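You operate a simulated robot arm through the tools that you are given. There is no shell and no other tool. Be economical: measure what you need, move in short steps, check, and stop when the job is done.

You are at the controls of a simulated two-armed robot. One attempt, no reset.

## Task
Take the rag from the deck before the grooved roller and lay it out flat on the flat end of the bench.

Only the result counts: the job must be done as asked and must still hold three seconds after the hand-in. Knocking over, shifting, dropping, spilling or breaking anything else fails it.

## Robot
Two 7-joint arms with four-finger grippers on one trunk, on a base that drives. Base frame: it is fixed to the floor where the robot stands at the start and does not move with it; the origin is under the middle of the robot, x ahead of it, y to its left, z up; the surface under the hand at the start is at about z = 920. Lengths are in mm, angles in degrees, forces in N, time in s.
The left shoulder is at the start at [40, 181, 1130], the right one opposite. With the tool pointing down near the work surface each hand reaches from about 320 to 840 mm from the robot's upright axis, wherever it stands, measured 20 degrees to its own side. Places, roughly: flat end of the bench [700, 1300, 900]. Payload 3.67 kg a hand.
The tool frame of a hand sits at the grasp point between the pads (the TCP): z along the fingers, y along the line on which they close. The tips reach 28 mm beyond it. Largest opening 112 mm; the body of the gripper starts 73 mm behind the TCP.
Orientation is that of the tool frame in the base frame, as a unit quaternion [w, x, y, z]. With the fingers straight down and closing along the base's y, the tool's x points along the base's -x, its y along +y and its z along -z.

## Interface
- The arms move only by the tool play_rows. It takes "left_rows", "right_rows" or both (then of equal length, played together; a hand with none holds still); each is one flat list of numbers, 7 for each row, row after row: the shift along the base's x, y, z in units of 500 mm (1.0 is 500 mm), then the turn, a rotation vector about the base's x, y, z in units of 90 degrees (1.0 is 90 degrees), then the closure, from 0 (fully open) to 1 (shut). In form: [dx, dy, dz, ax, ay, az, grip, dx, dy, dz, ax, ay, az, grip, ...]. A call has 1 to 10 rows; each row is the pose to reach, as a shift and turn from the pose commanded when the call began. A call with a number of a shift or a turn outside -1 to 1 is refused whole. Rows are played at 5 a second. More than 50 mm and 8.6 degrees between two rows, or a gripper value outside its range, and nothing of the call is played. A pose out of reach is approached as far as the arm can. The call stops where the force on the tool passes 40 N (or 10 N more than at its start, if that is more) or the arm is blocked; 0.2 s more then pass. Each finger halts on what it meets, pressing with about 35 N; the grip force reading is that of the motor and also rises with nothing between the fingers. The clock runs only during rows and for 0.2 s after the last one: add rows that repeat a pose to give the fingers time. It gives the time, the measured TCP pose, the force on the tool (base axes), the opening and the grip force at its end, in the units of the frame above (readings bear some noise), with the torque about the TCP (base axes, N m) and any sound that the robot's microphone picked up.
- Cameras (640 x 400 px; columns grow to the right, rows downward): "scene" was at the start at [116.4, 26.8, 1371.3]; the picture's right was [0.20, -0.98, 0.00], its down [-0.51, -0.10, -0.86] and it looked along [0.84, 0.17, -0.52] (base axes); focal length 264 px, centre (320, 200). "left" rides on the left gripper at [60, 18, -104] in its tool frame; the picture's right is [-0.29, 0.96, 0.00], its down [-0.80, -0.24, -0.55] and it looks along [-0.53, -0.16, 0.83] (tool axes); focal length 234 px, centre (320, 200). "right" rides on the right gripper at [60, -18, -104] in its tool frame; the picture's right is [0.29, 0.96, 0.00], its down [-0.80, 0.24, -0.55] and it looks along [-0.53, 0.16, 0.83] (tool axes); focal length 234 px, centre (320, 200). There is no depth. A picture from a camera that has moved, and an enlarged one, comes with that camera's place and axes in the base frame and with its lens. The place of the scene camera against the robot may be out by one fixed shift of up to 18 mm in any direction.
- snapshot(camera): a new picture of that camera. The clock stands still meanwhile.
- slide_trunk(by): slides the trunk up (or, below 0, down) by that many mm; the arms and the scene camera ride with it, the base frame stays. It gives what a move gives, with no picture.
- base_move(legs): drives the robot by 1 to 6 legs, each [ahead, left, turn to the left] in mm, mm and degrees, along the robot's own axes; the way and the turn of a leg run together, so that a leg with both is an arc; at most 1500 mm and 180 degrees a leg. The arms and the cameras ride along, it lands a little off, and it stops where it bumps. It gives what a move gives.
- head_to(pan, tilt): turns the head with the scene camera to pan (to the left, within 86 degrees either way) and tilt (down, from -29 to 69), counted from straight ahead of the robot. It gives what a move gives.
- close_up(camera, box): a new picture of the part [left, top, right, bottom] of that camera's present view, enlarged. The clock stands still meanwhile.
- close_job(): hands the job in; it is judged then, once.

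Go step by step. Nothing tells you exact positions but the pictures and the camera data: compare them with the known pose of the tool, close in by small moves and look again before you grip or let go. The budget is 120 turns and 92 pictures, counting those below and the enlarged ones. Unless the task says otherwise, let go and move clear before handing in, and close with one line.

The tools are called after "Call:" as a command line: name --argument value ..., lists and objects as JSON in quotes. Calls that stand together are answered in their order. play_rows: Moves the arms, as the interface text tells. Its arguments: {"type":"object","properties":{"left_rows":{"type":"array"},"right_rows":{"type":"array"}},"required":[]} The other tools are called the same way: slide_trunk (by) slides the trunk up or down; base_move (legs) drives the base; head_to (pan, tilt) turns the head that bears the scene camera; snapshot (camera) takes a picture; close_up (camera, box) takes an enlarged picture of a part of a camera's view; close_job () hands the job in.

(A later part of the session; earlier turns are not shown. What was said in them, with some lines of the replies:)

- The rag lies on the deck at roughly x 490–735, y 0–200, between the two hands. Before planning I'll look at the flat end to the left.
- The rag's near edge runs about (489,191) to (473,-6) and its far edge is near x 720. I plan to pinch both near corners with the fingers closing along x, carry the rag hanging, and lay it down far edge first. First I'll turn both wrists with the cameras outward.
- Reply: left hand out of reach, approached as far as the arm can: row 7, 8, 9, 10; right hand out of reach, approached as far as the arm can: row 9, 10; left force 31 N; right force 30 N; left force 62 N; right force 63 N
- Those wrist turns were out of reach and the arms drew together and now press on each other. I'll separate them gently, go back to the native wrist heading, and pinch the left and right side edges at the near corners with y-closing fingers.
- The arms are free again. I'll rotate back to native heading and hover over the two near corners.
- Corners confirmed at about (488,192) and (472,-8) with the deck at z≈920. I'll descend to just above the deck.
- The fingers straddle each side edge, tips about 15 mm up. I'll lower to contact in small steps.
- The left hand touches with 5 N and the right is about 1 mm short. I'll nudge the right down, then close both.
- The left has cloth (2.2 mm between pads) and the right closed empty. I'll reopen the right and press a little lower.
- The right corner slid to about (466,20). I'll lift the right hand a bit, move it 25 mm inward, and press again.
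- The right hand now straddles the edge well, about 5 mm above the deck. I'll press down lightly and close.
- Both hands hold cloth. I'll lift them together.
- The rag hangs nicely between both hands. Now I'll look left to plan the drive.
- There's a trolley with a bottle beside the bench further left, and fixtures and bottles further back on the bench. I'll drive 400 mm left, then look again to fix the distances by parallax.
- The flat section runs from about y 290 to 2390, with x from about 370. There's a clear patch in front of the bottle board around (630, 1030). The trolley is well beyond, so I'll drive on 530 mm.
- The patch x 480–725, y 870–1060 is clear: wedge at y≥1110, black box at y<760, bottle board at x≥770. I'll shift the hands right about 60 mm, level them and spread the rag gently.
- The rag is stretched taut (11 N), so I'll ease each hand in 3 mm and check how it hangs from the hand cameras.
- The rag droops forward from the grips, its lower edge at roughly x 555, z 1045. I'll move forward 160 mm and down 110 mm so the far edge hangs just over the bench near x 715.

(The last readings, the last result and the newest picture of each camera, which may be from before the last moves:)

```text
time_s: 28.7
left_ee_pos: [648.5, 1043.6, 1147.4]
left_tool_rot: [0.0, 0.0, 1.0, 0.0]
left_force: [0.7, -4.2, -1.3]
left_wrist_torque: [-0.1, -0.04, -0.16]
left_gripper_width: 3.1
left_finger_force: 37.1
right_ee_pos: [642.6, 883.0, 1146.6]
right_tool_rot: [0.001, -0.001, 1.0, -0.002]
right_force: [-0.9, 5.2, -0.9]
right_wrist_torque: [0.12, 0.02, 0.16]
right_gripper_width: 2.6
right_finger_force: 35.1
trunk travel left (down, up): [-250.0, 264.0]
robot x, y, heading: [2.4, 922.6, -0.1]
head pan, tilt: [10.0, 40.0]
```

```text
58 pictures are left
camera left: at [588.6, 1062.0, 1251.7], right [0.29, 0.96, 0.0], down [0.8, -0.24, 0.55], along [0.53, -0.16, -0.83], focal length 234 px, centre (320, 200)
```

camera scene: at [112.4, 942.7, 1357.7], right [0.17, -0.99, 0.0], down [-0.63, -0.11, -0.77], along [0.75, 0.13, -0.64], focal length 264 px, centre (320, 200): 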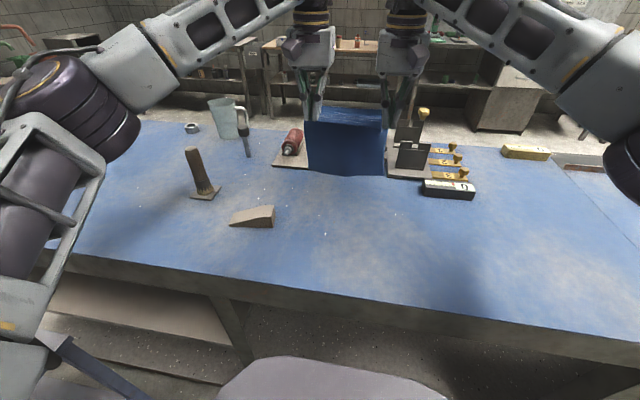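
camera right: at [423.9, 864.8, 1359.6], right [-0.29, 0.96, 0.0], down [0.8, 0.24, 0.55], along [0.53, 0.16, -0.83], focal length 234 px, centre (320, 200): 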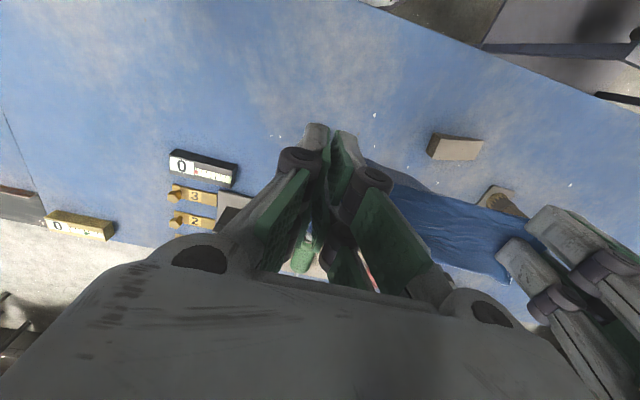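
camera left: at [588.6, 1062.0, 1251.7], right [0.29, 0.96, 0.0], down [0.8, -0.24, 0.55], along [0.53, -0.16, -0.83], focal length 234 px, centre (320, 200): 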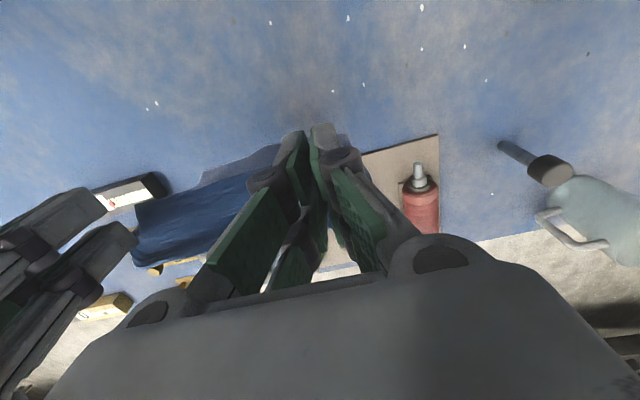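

The rag hangs about 40 mm above the surface and the bottle board's front edge is at about x 741. I'll step back 25 mm while lowering for clearance, and start the laying motion (back and down equally).

Call:
play_rows --left_rows '[-0.03, 0, -0.02, 0, 0, 0, 1, -0.05, 0, -0.06, 0, 0, 0, 1, -0.05, 0, -0.09, 0, 0, 0, 1, -0.08, 0, -0.12, 0, 0, 0, 1, -0.11, 0, -0.15, 0, 0, 0, 1, -0.14, 0, -0.18, 0, 0, 0, 1]' --right_rows '[-0.03, 0, -0.02, 0, 0, 0, 1, -0.05, 0, -0.06, 0, 0, 0, 1, -0.05, 0, -0.09, 0, 0, 0, 1, -0.08, 0, -0.12, 0, 0, 0, 1, -0.11, 0, -0.15, 0, 0, 0, 1, -0.14, 0, -0.18, 0, 0, 0, 1]'

Call:
close_up --camera "scene" --box '[200, 60, 480, 260]'

Call:
snapshot --camera "left"

```text
time_s: 30.1
left_ee_pos: [580.7, 1046.8, 1058.0]
left_tool_rot: [0.0, 0.0, 1.0, 0.0]
left_force: [0.4, -6.0, -0.9]
left_wrist_torque: [-0.16, -0.02, -0.13]
left_gripper_width: 3.2
left_finger_force: 35.0
right_ee_pos: [574.0, 883.5, 1057.8]
right_tool_rot: [0.001, -0.001, 1.0, -0.002]
right_force: [-1.3, 6.9, -0.7]
right_wrist_torque: [0.13, -0.02, 0.21]
right_gripper_width: 2.5
right_finger_force: 34.5
trunk travel left (down, up): [-250.0, 264.0]
robot x, y, heading: [3.2, 922.6, -0.3]
head pan, tilt: [10.0, 40.0]
```

```text
2.00 times, centred on (340, 160) of scene
camera zoom: at [112.6, 942.8, 1357.7], right [0.17, -0.99, 0.0], down [-0.63, -0.11, -0.77], along [0.75, 0.13, -0.64], focal length 527 px, centre (280, 280)
```

zoom: 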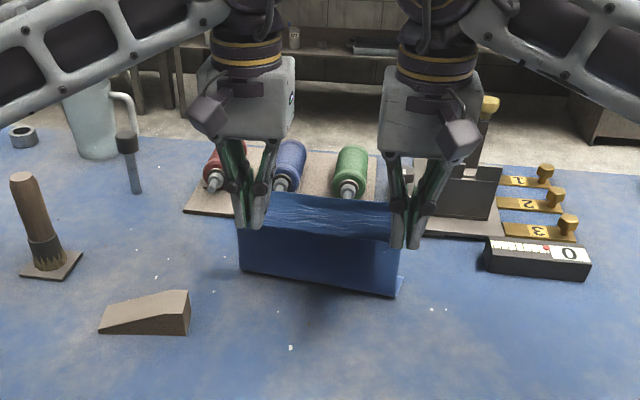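

```text
56 pictures are left
camera left: at [520.3, 1064.8, 1162.7], right [0.29, 0.96, 0.0], down [0.8, -0.24, 0.55], along [0.53, -0.16, -0.83], focal length 234 px, centre (320, 200)
```

left: 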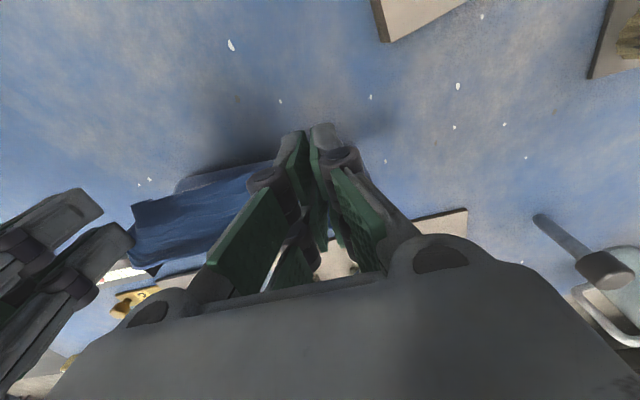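

The far edge appears to be just touching down with the rag trailing back toward the hands. I'll continue back and down in equal amounts.

Call:
play_rows --left_rows '[-0.03, 0, -0.03, 0, 0, 0, 1, -0.06, 0, -0.06, 0, 0, 0, 1, -0.09, 0, -0.09, 0, 0, 0, 1, -0.12, 0, -0.12, 0, 0, 0, 1]' --right_rows '[-0.03, 0, -0.03, 0, 0, 0, 1, -0.06, 0, -0.06, 0, 0, 0, 1, -0.09, 0, -0.09, 0, 0, 0, 1, -0.12, 0, -0.12, 0, 0, 0, 1]'

Call:
close_up --camera "scene" --box '[200, 60, 480, 260]'

Call:
snapshot --camera "left"

```text
time_s: 31.1
left_ee_pos: [517.8, 1048.1, 998.6]
left_tool_rot: [0.001, 0.001, 1.0, -0.002]
left_force: [0.6, -7.7, -0.2]
left_wrist_torque: [-0.2, -0.02, -0.21]
left_gripper_width: 2.6
left_finger_force: 33.0
right_ee_pos: [514.2, 881.9, 996.5]
right_tool_rot: [0.002, -0.001, 1.0, -0.002]
right_force: [-0.7, 7.7, 0.3]
right_wrist_torque: [0.17, 0.02, 0.26]
right_gripper_width: 2.9
right_finger_force: 34.7
trunk travel left (down, up): [-250.0, 264.0]
robot x, y, heading: [-0.9, 915.9, -0.1]
head pan, tilt: [10.0, 40.0]
```

```text
2.00 times, centred on (340, 160) of scene
camera zoom: at [112.5, 943.0, 1357.7], right [0.17, -0.99, 0.0], down [-0.63, -0.11, -0.77], along [0.75, 0.13, -0.64], focal length 527 px, centre (280, 280)
```

zoom: 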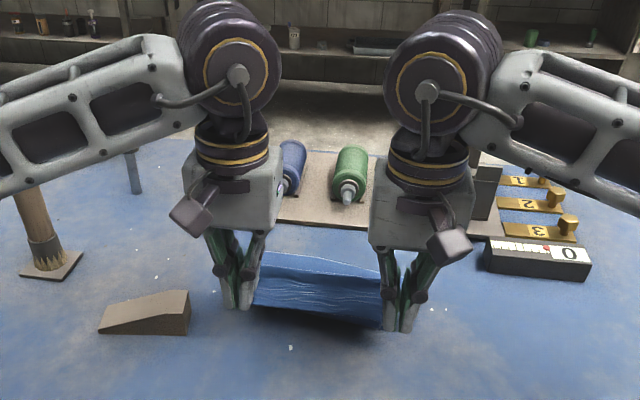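

```text
54 pictures are left
camera left: at [458.0, 1065.7, 1102.8], right [0.29, 0.96, 0.0], down [0.8, -0.24, 0.56], along [0.53, -0.16, -0.83], focal length 234 px, centre (320, 200)
```

left: 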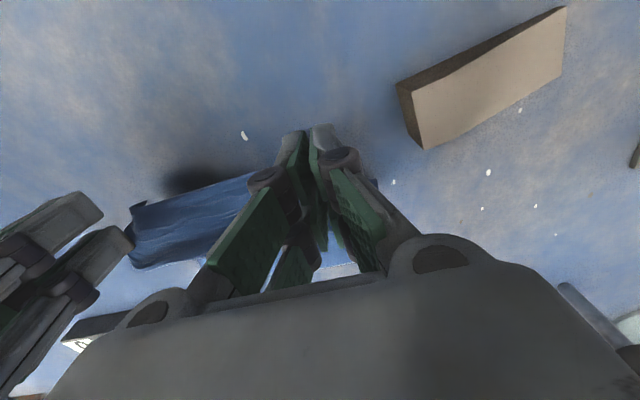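

The rag now slopes from the hands to its far edge at about x 690–700. I'll continue with the last part slowly.

Call:
play_rows --left_rows '[-0.03, 0, -0.03, 0, 0, 0, 1, -0.06, 0, -0.06, 0, 0, 0, 1, -0.085, 0, -0.085, 0, 0, 0, 1]' --right_rows '[-0.03, 0, -0.03, 0, 0, 0, 1, -0.06, 0, -0.06, 0, 0, 0, 1, -0.085, 0, -0.085, 0, 0, 0, 1]'

Call:
close_up --camera "scene" --box '[200, 60, 480, 260]'

Call:
snapshot --camera "left"

Call:
snapshot --camera "right"

```text
time_s: 31.9
left_ee_pos: [475.4, 1046.7, 956.8]
left_tool_rot: [0.0, 0.001, 1.0, 0.001]
left_force: [0.8, -7.0, -0.3]
left_wrist_torque: [-0.19, -0.03, -0.15]
left_gripper_width: 3.0
left_finger_force: 34.3
right_ee_pos: [471.0, 882.2, 954.9]
right_tool_rot: [0.001, -0.001, 1.0, -0.001]
right_force: [-0.2, 7.6, 0.3]
right_wrist_torque: [0.16, -0.01, 0.27]
right_gripper_width: 2.8
right_finger_force: 34.9
trunk travel left (down, up): [-250.0, 264.0]
robot x, y, heading: [1.7, 918.2, -0.3]
head pan, tilt: [10.0, 40.0]
```

```text
2.00 times, centred on (340, 160) of scene
camera zoom: at [112.6, 943.0, 1357.6], right [0.17, -0.99, 0.0], down [-0.63, -0.11, -0.77], along [0.75, 0.13, -0.64], focal length 527 px, centre (280, 280)
```

zoom: 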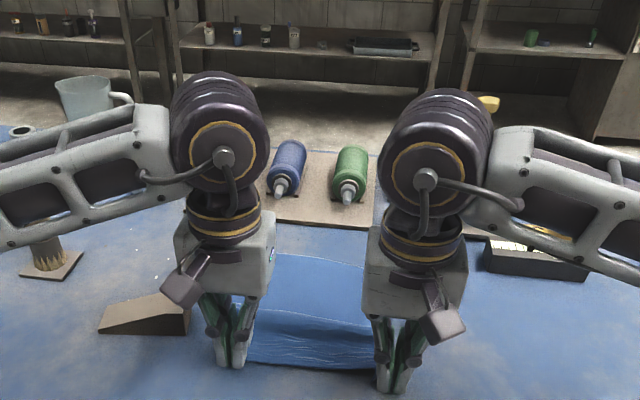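

```text
52 pictures are left
camera left: at [415.4, 1064.8, 1060.4], right [0.29, 0.96, 0.0], down [0.8, -0.24, 0.55], along [0.53, -0.16, -0.83], focal length 234 px, centre (320, 200)
```

left: 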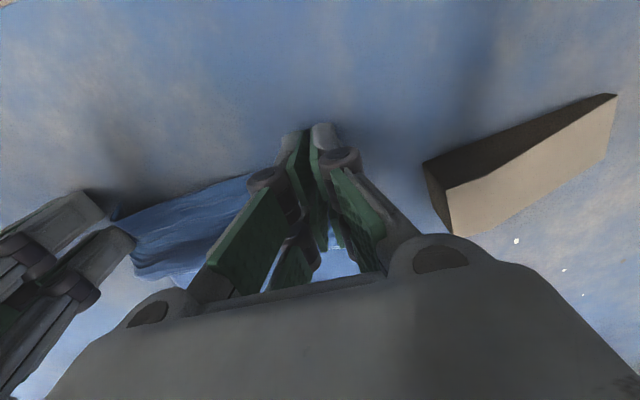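

```text
51 pictures are left
camera right: at [410.9, 863.3, 1057.5], right [-0.29, 0.96, 0.0], down [0.8, 0.24, 0.55], along [0.53, 0.16, -0.83], focal length 234 px, centre (320, 200)
```

right: 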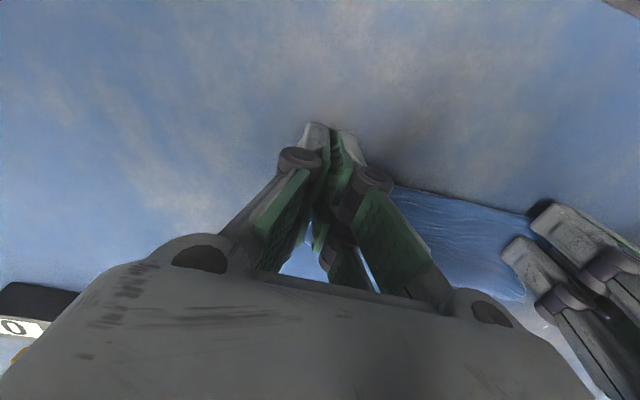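

The rag is nearly down. I'll lower in small steps while watching for contact.

Call:
play_rows --left_rows '[-0.006, 0, -0.01, 0, 0, 0, 1, -0.012, 0, -0.018, 0, 0, 0, 1, -0.012, 0, -0.018, 0, 0, 0, 1]' --right_rows '[-0.006, 0, -0.01, 0, 0, 0, 1, -0.012, 0, -0.018, 0, 0, 0, 1, -0.012, 0, -0.018, 0, 0, 0, 1]'

```text
time_s: 32.7
left_ee_pos: [470.4, 1044.4, 948.9]
left_tool_rot: [0.001, -0.001, 1.0, 0.0]
left_force: [3.3, -3.5, 7.3]
left_wrist_torque: [-0.11, 0.02, -0.12]
left_gripper_width: 3.2
left_finger_force: 36.4
right_ee_pos: [465.2, 883.6, 947.6]
right_tool_rot: [0.002, -0.001, 1.0, -0.001]
right_force: [3.2, 3.8, 14.3]
right_wrist_torque: [0.13, -0.27, 0.18]
right_gripper_width: 2.5
right_finger_force: 34.9
trunk travel left (down, up): [-250.0, 264.0]
robot x, y, heading: [2.4, 923.8, -0.2]
head pan, tilt: [10.0, 40.0]
```

Contact on both: the flat section's surface is also at about z 920. I'll raise 2 mm, pull back a touch to tension, then open slightly.

Call:
play_rows --left_rows '[-0.006, 0, 0.006, 0, 0, 0, 1, -0.014, 0, 0.006, 0, 0, 0, 1, -0.014, 0, 0.006, 0, 0, 0, 0.95, -0.014, 0, 0.006, 0, 0, 0, 0.88, -0.014, 0, 0.006, 0, 0, 0, 0.8, -0.014, 0, 0.006, 0, 0, 0, 0.8]' --right_rows '[-0.006, 0, 0.006, 0, 0, 0, 1, -0.014, 0, 0.006, 0, 0, 0, 1, -0.014, 0, 0.006, 0, 0, 0, 0.95, -0.014, 0, 0.006, 0, 0, 0, 0.88, -0.014, 0, 0.006, 0, 0, 0, 0.8, -0.014, 0, 0.006, 0, 0, 0, 0.8]'

Call:
snapshot --camera "left"

Call:
snapshot --camera "right"

```text
time_s: 34.1
left_ee_pos: [463.1, 1046.2, 948.6]
left_tool_rot: [0.0, 0.001, 1.0, 0.0]
left_force: [0.1, 0.2, 0.2]
left_wrist_torque: [-0.01, 0.0, 0.0]
left_gripper_width: 22.7
left_finger_force: 0.1
right_ee_pos: [457.6, 883.3, 948.4]
right_tool_rot: [0.001, 0.0, 1.0, -0.003]
right_force: [0.3, -0.6, 4.8]
right_wrist_torque: [0.04, -0.04, -0.01]
right_gripper_width: 22.6
right_finger_force: 0.0
trunk travel left (down, up): [-250.0, 264.0]
robot x, y, heading: [5.6, 923.4, -0.4]
head pan, tilt: [10.0, 40.0]
```

```text
50 pictures are left
camera left: at [403.8, 1063.8, 1053.5], right [0.29, 0.96, 0.0], down [0.8, -0.24, 0.55], along [0.53, -0.16, -0.83], focal length 234 px, centre (320, 200)
```

left: 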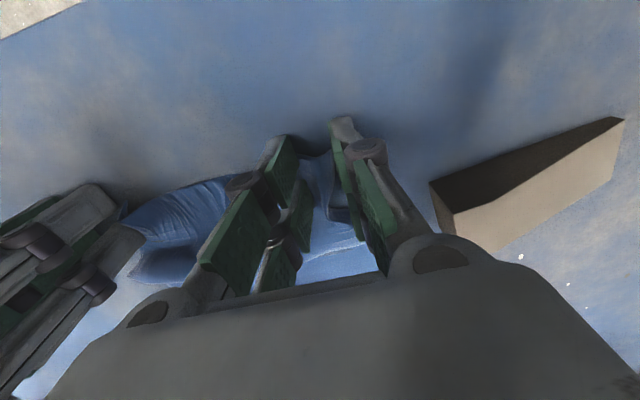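

```text
49 pictures are left
camera right: at [397.5, 864.8, 1051.0], right [-0.29, 0.96, 0.0], down [0.8, 0.24, 0.55], along [0.53, 0.16, -0.83], focal length 234 px, centre (320, 200)
```

right: 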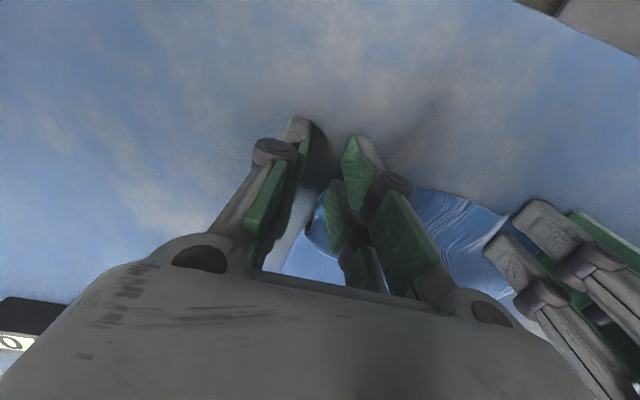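

Both corners are released. I'll lift straight up, slowly first, and look.

Call:
play_rows --left_rows '[0, 0, 0.02, 0, 0, 0, 0.8, 0, 0, 0.05, 0, 0, 0, 0.8, 0, 0, 0.1, 0, 0, 0, 0.8, 0, 0, 0.18, 0, 0, 0, 0.8, 0, 0, 0.26, 0, 0, 0, 0.8, 0, 0, 0.34, 0, 0, 0, 0.8]' --right_rows '[0, 0, 0.02, 0, 0, 0, 0.8, 0, 0, 0.05, 0, 0, 0, 0.8, 0, 0, 0.1, 0, 0, 0, 0.8, 0, 0, 0.18, 0, 0, 0, 0.8, 0, 0, 0.26, 0, 0, 0, 0.8, 0, 0, 0.34, 0, 0, 0, 0.8]'

Call:
snapshot --camera "scene"

Call:
snapshot --camera "left"

Call:
snapshot --camera "right"

```text
time_s: 35.5
left_ee_pos: [466.2, 1044.0, 1116.6]
left_tool_rot: [0.0, 0.0, 1.0, 0.0]
left_force: [-1.5, -0.2, 0.2]
left_wrist_torque: [-0.01, -0.04, 0.01]
left_gripper_width: 22.6
left_finger_force: 0.1
right_ee_pos: [455.2, 883.8, 1118.8]
right_tool_rot: [0.001, -0.002, 1.0, -0.002]
right_force: [-0.3, 0.9, -0.5]
right_wrist_torque: [0.01, -0.06, -0.02]
right_gripper_width: 22.1
right_finger_force: 0.0
trunk travel left (down, up): [-250.0, 264.0]
robot x, y, heading: [-4.7, 916.4, -0.0]
head pan, tilt: [10.0, 40.0]
```

```text
48 pictures are left
camera scene: at [111.5, 942.7, 1357.8], right [0.17, -0.99, 0.0], down [-0.63, -0.11, -0.77], along [0.76, 0.13, -0.64], focal length 264 px, centre (320, 200)
```

scene: 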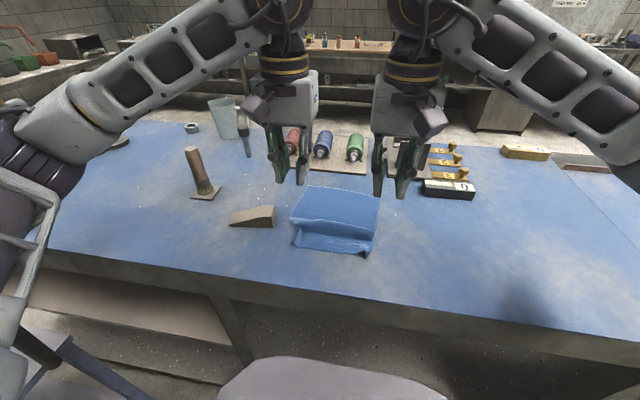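

```text
47 pictures are left
camera left: at [405.9, 1061.4, 1221.1], right [0.29, 0.96, 0.0], down [0.8, -0.24, 0.55], along [0.53, -0.16, -0.83], focal length 234 px, centre (320, 200)
```

left: 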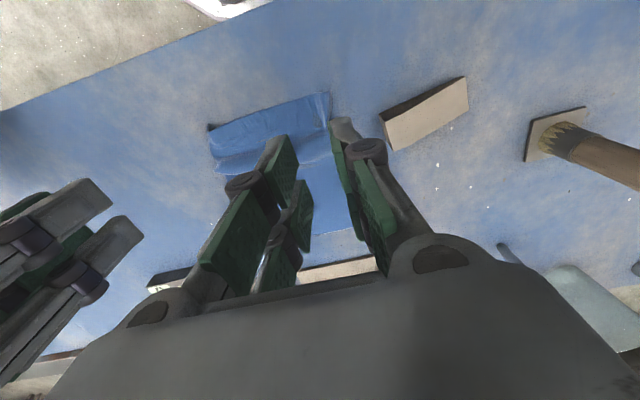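

```text
46 pictures are left
camera right: at [394.1, 865.3, 1221.9], right [-0.29, 0.96, 0.0], down [0.8, 0.24, 0.56], along [0.53, 0.16, -0.83], focal length 234 px, centre (320, 200)
```

right: 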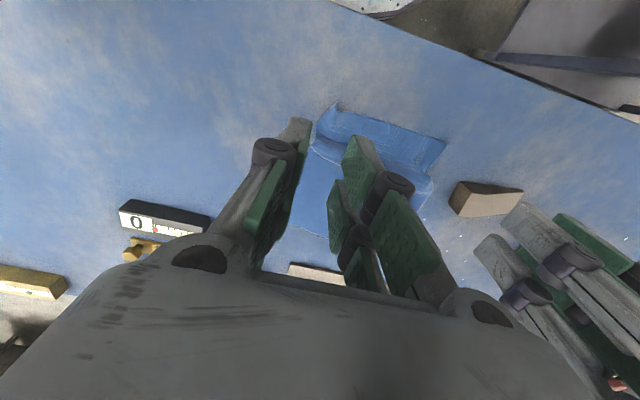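

The rag is mostly flat, with a ridge or fold near the near edge. I'll zoom in.

Call:
close_up --camera "scene" --box '[270, 170, 400, 270]'

Call:
close_up --camera "left" --box '[180, 70, 380, 280]'

```text
4.00 times, centred on (335, 220) of scene
camera zoom: at [111.5, 942.7, 1357.8], right [0.17, -0.99, 0.0], down [-0.63, -0.11, -0.77], along [0.76, 0.13, -0.64], focal length 1055 px, centre (260, 120)
```

zoom: 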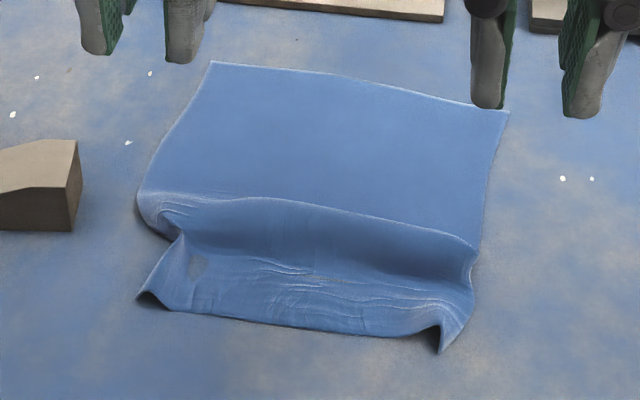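

```text
1.90 times, centred on (280, 175) of left
camera zoom: at [405.9, 1061.4, 1221.1], right [0.29, 0.96, 0.0], down [0.8, -0.24, 0.55], along [0.53, -0.16, -0.83], focal length 446 px, centre (396, 248)
```

zoom: 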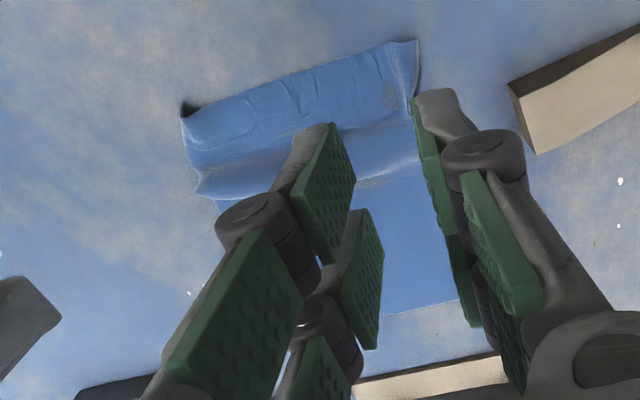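

There's a hump about 60 mm from the near edge because the near strip is shoved forward and slightly inward. I'll press closed fingertips on the near corners and drag them back and outward to smooth it.

Call:
play_rows --left_rows '[0.004, 0.002, 0, 0, 0, 0, 1, 0.01, 0.004, -0.08, 0, 0, 0, 1, 0.016, 0.004, -0.16, 0, 0, 0, 1, 0.016, 0.004, -0.24, 0, 0, 0, 1, 0.016, 0.004, -0.3, 0, 0, 0, 1, 0.016, 0.004, -0.326, 0, 0, 0, 1]' --right_rows '[0.006, 0.02, 0, 0, 0, 0, 1, 0.016, 0.044, -0.08, 0, 0, 0, 1, 0.022, 0.044, -0.16, 0, 0, 0, 1, 0.022, 0.044, -0.24, 0, 0, 0, 1, 0.022, 0.044, -0.3, 0, 0, 0, 1, 0.022, 0.044, -0.33, 0, 0, 0, 1]'

Call:
snapshot --camera "right"

Call:
snapshot --camera "left"

```text
time_s: 36.9
left_ee_pos: [469.9, 1043.8, 955.9]
left_tool_rot: [0.0, 0.001, 1.0, 0.0]
left_force: [1.1, -0.1, -0.1]
left_wrist_torque: [0.02, 0.05, 0.02]
left_gripper_width: 0.0
left_finger_force: 35.1
right_ee_pos: [471.6, 906.4, 953.9]
right_tool_rot: [0.001, -0.001, 1.0, -0.002]
right_force: [0.7, 0.6, 0.4]
right_wrist_torque: [0.02, 0.0, -0.01]
right_gripper_width: 0.0
right_finger_force: 35.8
trunk travel left (down, up): [-250.0, 264.0]
robot x, y, heading: [-1.1, 918.6, -0.0]
head pan, tilt: [10.0, 40.0]
```

```text
43 pictures are left
camera right: at [409.7, 887.5, 1055.6], right [-0.29, 0.96, 0.0], down [0.8, 0.24, 0.55], along [0.53, 0.16, -0.83], focal length 234 px, centre (320, 200)
```

right: 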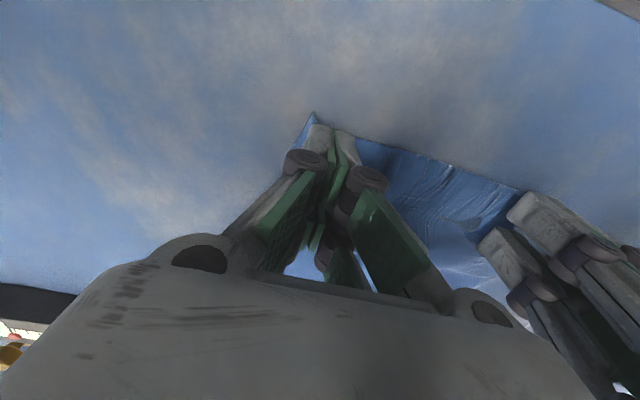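

```text
42 pictures are left
camera left: at [410.8, 1062.1, 1060.0], right [0.29, 0.96, 0.0], down [0.8, -0.24, 0.55], along [0.53, -0.16, -0.83], focal length 234 px, centre (320, 200)
```

left: 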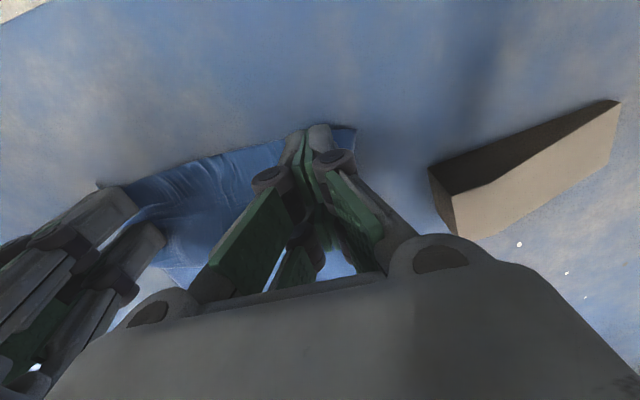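

Both tips are over the near corners. Press and drag.

Call:
play_rows --left_rows '[0, 0, -0.014, 0, 0, 0, 1, 0, 0, -0.02, 0, 0, 0, 1, -0.012, 0.01, -0.02, 0, 0, 0, 1, -0.024, 0.02, -0.02, 0, 0, 0, 1, -0.036, 0.032, -0.02, 0, 0, 0, 1, -0.048, 0.044, -0.02, 0, 0, 0, 1, -0.06, 0.052, -0.02, 0, 0, 0, 1]' --right_rows '[0, 0, -0.012, 0, 0, 0, 1, 0, 0, -0.018, 0, 0, 0, 1, -0.014, -0.006, -0.018, 0, 0, 0, 1, -0.028, -0.012, -0.018, 0, 0, 0, 1, -0.042, -0.018, -0.018, 0, 0, 0, 1, -0.056, -0.024, -0.018, 0, 0, 0, 1, -0.07, -0.032, -0.018, 0, 0, 0, 1]'

Call:
close_up --camera "scene" --box '[240, 150, 440, 290]'

Call:
snapshot --camera "right"

Call:
snapshot --camera "left"

```text
time_s: 38.5
left_ee_pos: [441.8, 1071.8, 946.7]
left_tool_rot: [0.001, 0.001, 1.0, -0.001]
left_force: [1.5, -9.3, 13.7]
left_wrist_torque: [-0.21, -0.32, -0.2]
left_gripper_width: 0.0
left_finger_force: 34.9
right_ee_pos: [432.8, 889.5, 945.6]
right_tool_rot: [0.001, -0.001, 1.0, -0.001]
right_force: [7.4, 12.3, 25.7]
right_wrist_torque: [0.35, -0.07, 0.02]
right_gripper_width: 0.1
right_finger_force: 35.0
trunk travel left (down, up): [-250.0, 264.0]
robot x, y, heading: [1.3, 919.0, -0.2]
head pan, tilt: [10.0, 40.0]
```

```text
2.86 times, centred on (340, 220) of scene
camera zoom: at [111.3, 943.2, 1357.9], right [0.17, -0.99, 0.0], down [-0.63, -0.11, -0.77], along [0.76, 0.13, -0.64], focal length 753 px, centre (263, 143)
```

zoom: 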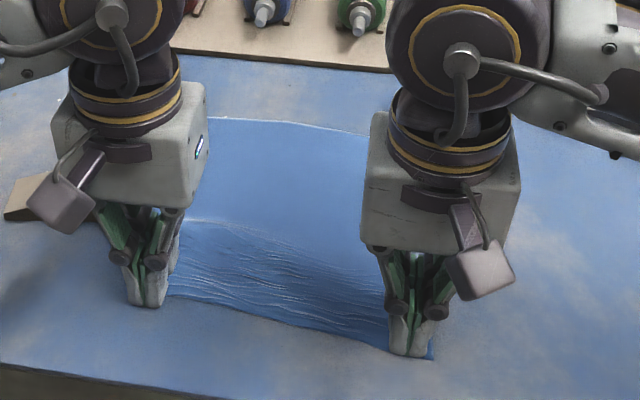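

```text
40 pictures are left
camera right: at [372.3, 871.2, 1048.9], right [-0.29, 0.96, 0.0], down [0.79, 0.24, 0.56], along [0.53, 0.16, -0.83], focal length 234 px, centre (320, 200)
```

right: 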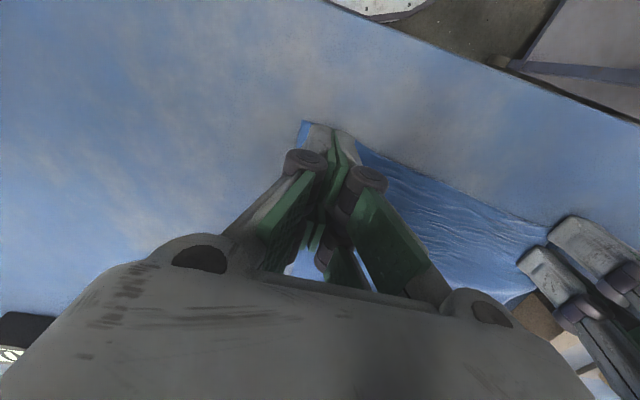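

```text
39 pictures are left
camera left: at [381.7, 1091.0, 1050.9], right [0.29, 0.96, 0.0], down [0.8, -0.24, 0.56], along [0.53, -0.16, -0.83], focal length 234 px, centre (320, 200)
```

left: 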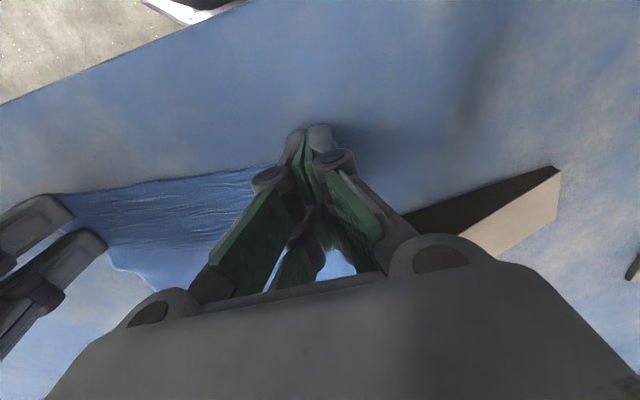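

The drag pulled the hump out. I'll lift both and look.

Call:
play_rows --left_rows '[0, 0, 0.02, 0, 0, 0, 1, 0, 0, 0.1, 0, 0, 0, 1, 0, 0, 0.2, 0, 0, 0, 1, 0, 0, 0.3, 0, 0, 0, 1, 0, 0.06, 0.36, 0, 0, 0, 1]' --right_rows '[0, 0, 0.02, 0, 0, 0, 1, 0, 0, 0.1, 0, 0, 0, 1, 0, 0, 0.2, 0, 0, 0, 1, 0, 0, 0.3, 0, 0, 0, 1, 0, -0.06, 0.36, 0, 0, 0, 1]'

Call:
close_up --camera "scene" --box '[270, 165, 420, 280]'

Call:
snapshot --camera "left"

Call:
snapshot --camera "right"

```text
time_s: 39.7
left_ee_pos: [441.8, 1101.5, 1126.4]
left_tool_rot: [0.0, 0.001, 1.0, 0.0]
left_force: [0.8, -0.2, 0.7]
left_wrist_torque: [0.02, -0.04, 0.0]
left_gripper_width: 0.0
left_finger_force: 34.7
right_ee_pos: [433.5, 858.2, 1127.2]
right_tool_rot: [0.001, -0.001, 1.0, -0.002]
right_force: [-0.3, -0.5, 0.0]
right_wrist_torque: [0.05, -0.03, -0.01]
right_gripper_width: 0.1
right_finger_force: 34.6
trunk travel left (down, up): [-250.0, 264.0]
robot x, y, heading: [0.8, 920.0, 0.0]
head pan, tilt: [10.0, 40.0]
```

```text
3.48 times, centred on (345, 222) of scene
camera zoom: at [110.9, 942.3, 1357.8], right [0.17, -0.99, 0.0], down [-0.63, -0.11, -0.77], along [0.76, 0.13, -0.64], focal length 917 px, centre (233, 122)
```

zoom: 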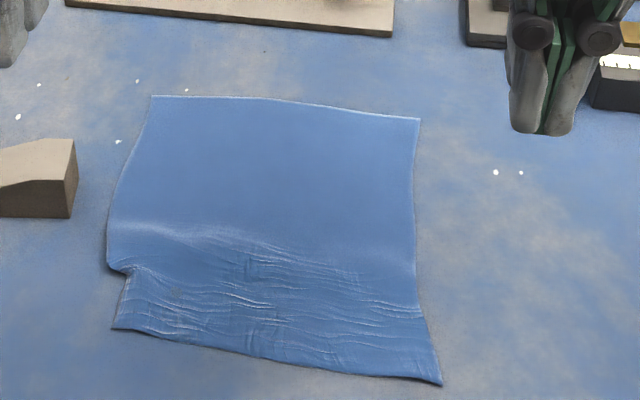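

```text
37 pictures are left
camera left: at [381.9, 1118.7, 1230.5], right [0.29, 0.96, 0.0], down [0.8, -0.24, 0.55], along [0.53, -0.16, -0.83], focal length 234 px, centre (320, 200)
```

left: 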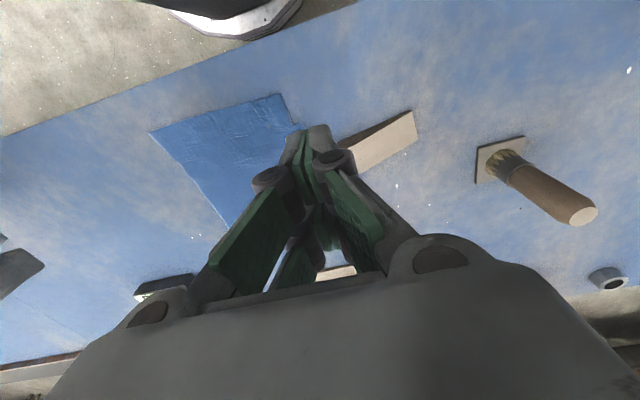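

```text
36 pictures are left
camera right: at [373.1, 839.1, 1230.4], right [-0.29, 0.96, 0.0], down [0.8, 0.24, 0.55], along [0.53, 0.16, -0.83], focal length 234 px, centre (320, 200)
```

right: 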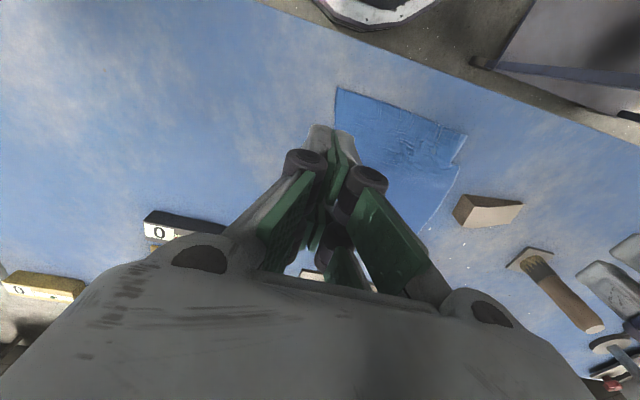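

Much flatter. Only a small notch remains on the left side, where the near-left corner sits about 18 mm too far inward. I'll press there and drag it outward with the left hand.

Call:
play_rows --left_rows '[-0.004, -0.06, 0, 0, 0, 0, 1, -0.008, -0.116, -0.05, 0, 0, 0, 1, -0.008, -0.116, -0.14, 0, 0, 0, 1, -0.008, -0.116, -0.23, 0, 0, 0, 1, -0.008, -0.116, -0.31, 0, 0, 0, 1, -0.008, -0.116, -0.344, 0, 0, 0, 1]'

Call:
snapshot --camera "left"

```text
time_s: 41.1
left_ee_pos: [439.1, 1043.9, 951.9]
left_tool_rot: [0.0, 0.001, 1.0, 0.0]
left_force: [-0.3, 0.4, -0.4]
left_wrist_torque: [0.0, 0.06, -0.03]
left_gripper_width: 0.0
left_finger_force: 34.7
right_ee_pos: [435.8, 858.0, 1126.0]
right_tool_rot: [0.0, 0.0, 1.0, -0.001]
right_force: [0.6, 0.2, -0.1]
right_wrist_torque: [-0.02, -0.01, 0.03]
right_gripper_width: 0.1
right_finger_force: 34.7
trunk travel left (down, up): [-250.0, 264.0]
robot x, y, heading: [3.0, 921.8, -0.2]
head pan, tilt: [10.0, 40.0]
```

```text
35 pictures are left
camera left: at [378.2, 1063.1, 1055.4], right [0.29, 0.96, 0.0], down [0.8, -0.24, 0.55], along [0.53, -0.16, -0.83], focal length 234 px, centre (320, 200)
```

left: 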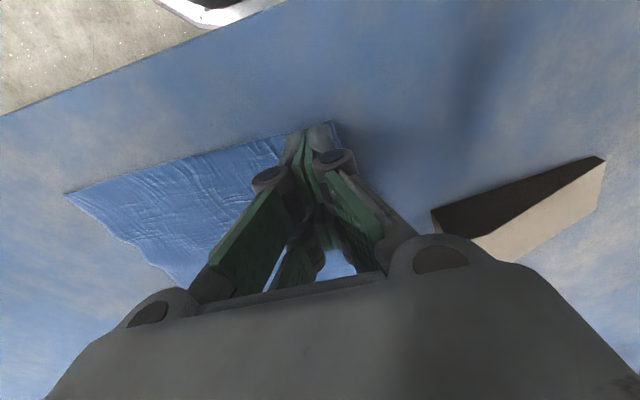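

The tip is right on the near-left corner; press and drag left.

Call:
play_rows --left_rows '[0, 0, -0.01, 0, 0, 0, 1, 0, 0, -0.016, 0, 0, 0, 1, -0.002, 0.012, -0.017, 0, 0, 0, 1, -0.004, 0.024, -0.017, 0, 0, 0, 1, -0.008, 0.036, -0.017, 0, 0, 0, 1, -0.012, 0.048, -0.017, 0, 0, 0, 1, -0.012, 0.048, 0.02, 0, 0, 0, 1, -0.012, 0.048, 0.1, 0, 0, 0, 1, -0.012, 0.08, 0.18, 0, 0, 0, 1, -0.012, 0.15, 0.24, 0, 0, 0, 1]'

Call:
close_up --camera "scene" --box '[270, 165, 420, 280]'

```text
time_s: 43.3
left_ee_pos: [431.2, 1121.8, 1073.4]
left_tool_rot: [0.0, 0.0, 1.0, -0.001]
left_force: [-0.4, 0.9, 0.5]
left_wrist_torque: [-0.09, -0.04, 0.0]
left_gripper_width: 0.0
left_finger_force: 35.0
right_ee_pos: [435.3, 858.9, 1127.9]
right_tool_rot: [0.001, -0.001, 1.0, -0.001]
right_force: [-0.8, -0.6, 1.3]
right_wrist_torque: [-0.03, 0.0, 0.0]
right_gripper_width: 0.0
right_finger_force: 35.1
trunk travel left (down, up): [-250.0, 264.0]
robot x, y, heading: [-1.1, 916.0, 0.0]
head pan, tilt: [10.0, 40.0]
```

```text
3.48 times, centred on (345, 222) of scene
camera zoom: at [111.5, 944.0, 1357.7], right [0.17, -0.99, 0.0], down [-0.63, -0.11, -0.77], along [0.76, 0.13, -0.64], focal length 917 px, centre (233, 122)
```

zoom: 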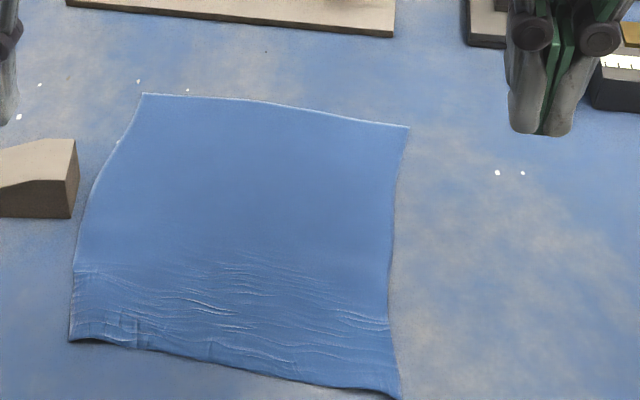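

The notch is gone and the rag lies spread out. I'll take wider views to confirm the near edge is down and the neighbours are undisturbed.

Call:
play_rows --left_rows '[0, 0.04, 0.06, 0, 0, 0, 1, 0, 0.08, 0.14, 0, 0, 0, 0.9, 0, 0.1, 0.22, 0, 0, 0, 0.8]' --right_rows '[0, -0.04, 0.04, 0, 0, 0, 1, 0, -0.1, 0.08, 0, 0, 0, 0.9, 0, -0.16, 0.1, 0, 0, 0, 0.8]'

Call:
snapshot --camera "scene"

Call:
snapshot --camera "left"

Call:
close_up --camera "scene" --box '[280, 225, 380, 290]'

```text
time_s: 44.1
left_ee_pos: [431.9, 1170.3, 1183.8]
left_tool_rot: [-0.001, 0.002, 1.0, 0.001]
left_force: [0.0, -0.4, -0.3]
left_wrist_torque: [0.06, 0.01, 0.01]
left_gripper_width: 22.3
left_finger_force: 0.0
right_ee_pos: [436.6, 777.3, 1175.3]
right_tool_rot: [0.0, -0.002, 1.0, -0.001]
right_force: [-0.7, -0.7, 0.1]
right_wrist_torque: [0.04, -0.03, 0.0]
right_gripper_width: 22.5
right_finger_force: 0.1
trunk travel left (down, up): [-250.0, 264.0]
robot x, y, heading: [3.6, 915.7, -0.2]
head pan, tilt: [10.0, 40.0]
```

```text
33 pictures are left
camera scene: at [112.3, 941.1, 1357.8], right [0.17, -0.99, 0.0], down [-0.63, -0.11, -0.77], along [0.75, 0.13, -0.64], focal length 264 px, centre (320, 200)
```

scene: 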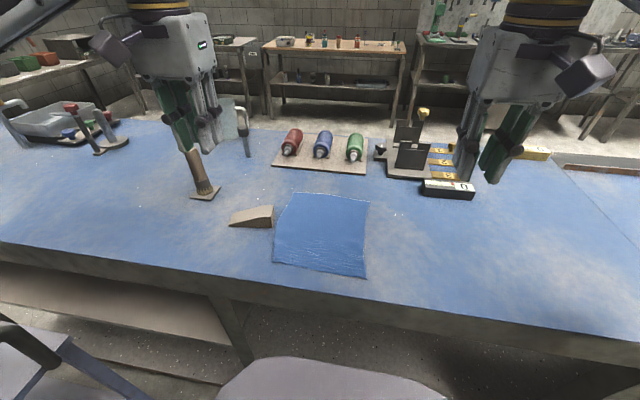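

```text
32 pictures are left
camera left: at [371.5, 1188.6, 1287.4], right [0.29, 0.96, 0.0], down [0.8, -0.24, 0.55], along [0.53, -0.16, -0.83], focal length 234 px, centre (320, 200)
```

left: 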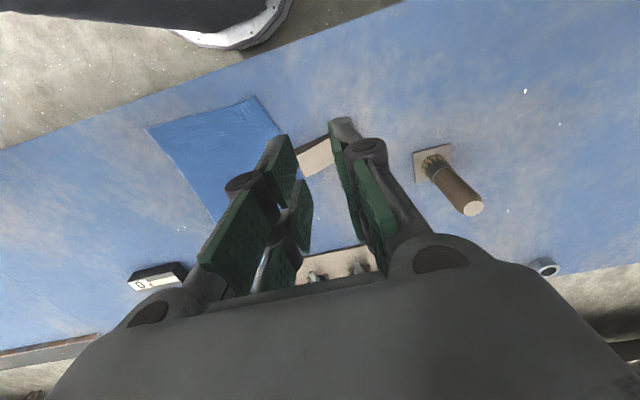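

```text
6.15 times, centred on (330, 258) of scene
camera zoom: at [112.3, 941.1, 1357.8], right [0.17, -0.99, 0.0], down [-0.63, -0.11, -0.77], along [0.75, 0.13, -0.64], focal length 1622 px, centre (258, -154)
```

zoom: 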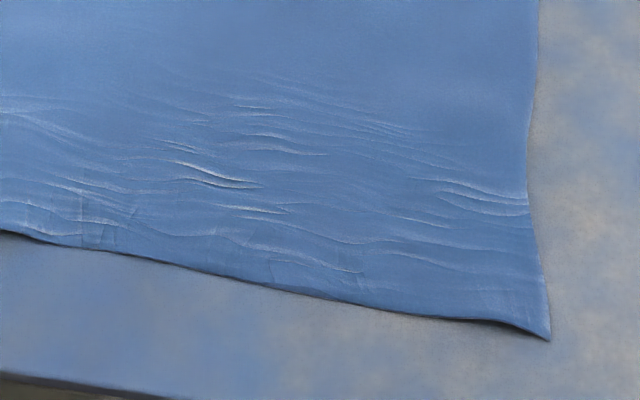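

The rag lies spread flat on the flat section with only faint ripples. The other objects are where they were, and both hands are clear. Handing in.

Call:
close_job

```text
The job is handed in.
```

The rag from the deck before the grooved roller is laid out on the flat end of the bench, centred near x 530, y 980, with faint ripples toward its near edge. That spot is about 360 mm from the rough [700, 1300] point, because other objects were in the way there. Both hands were clear, and nothing else looked disturbed in the last pictures.
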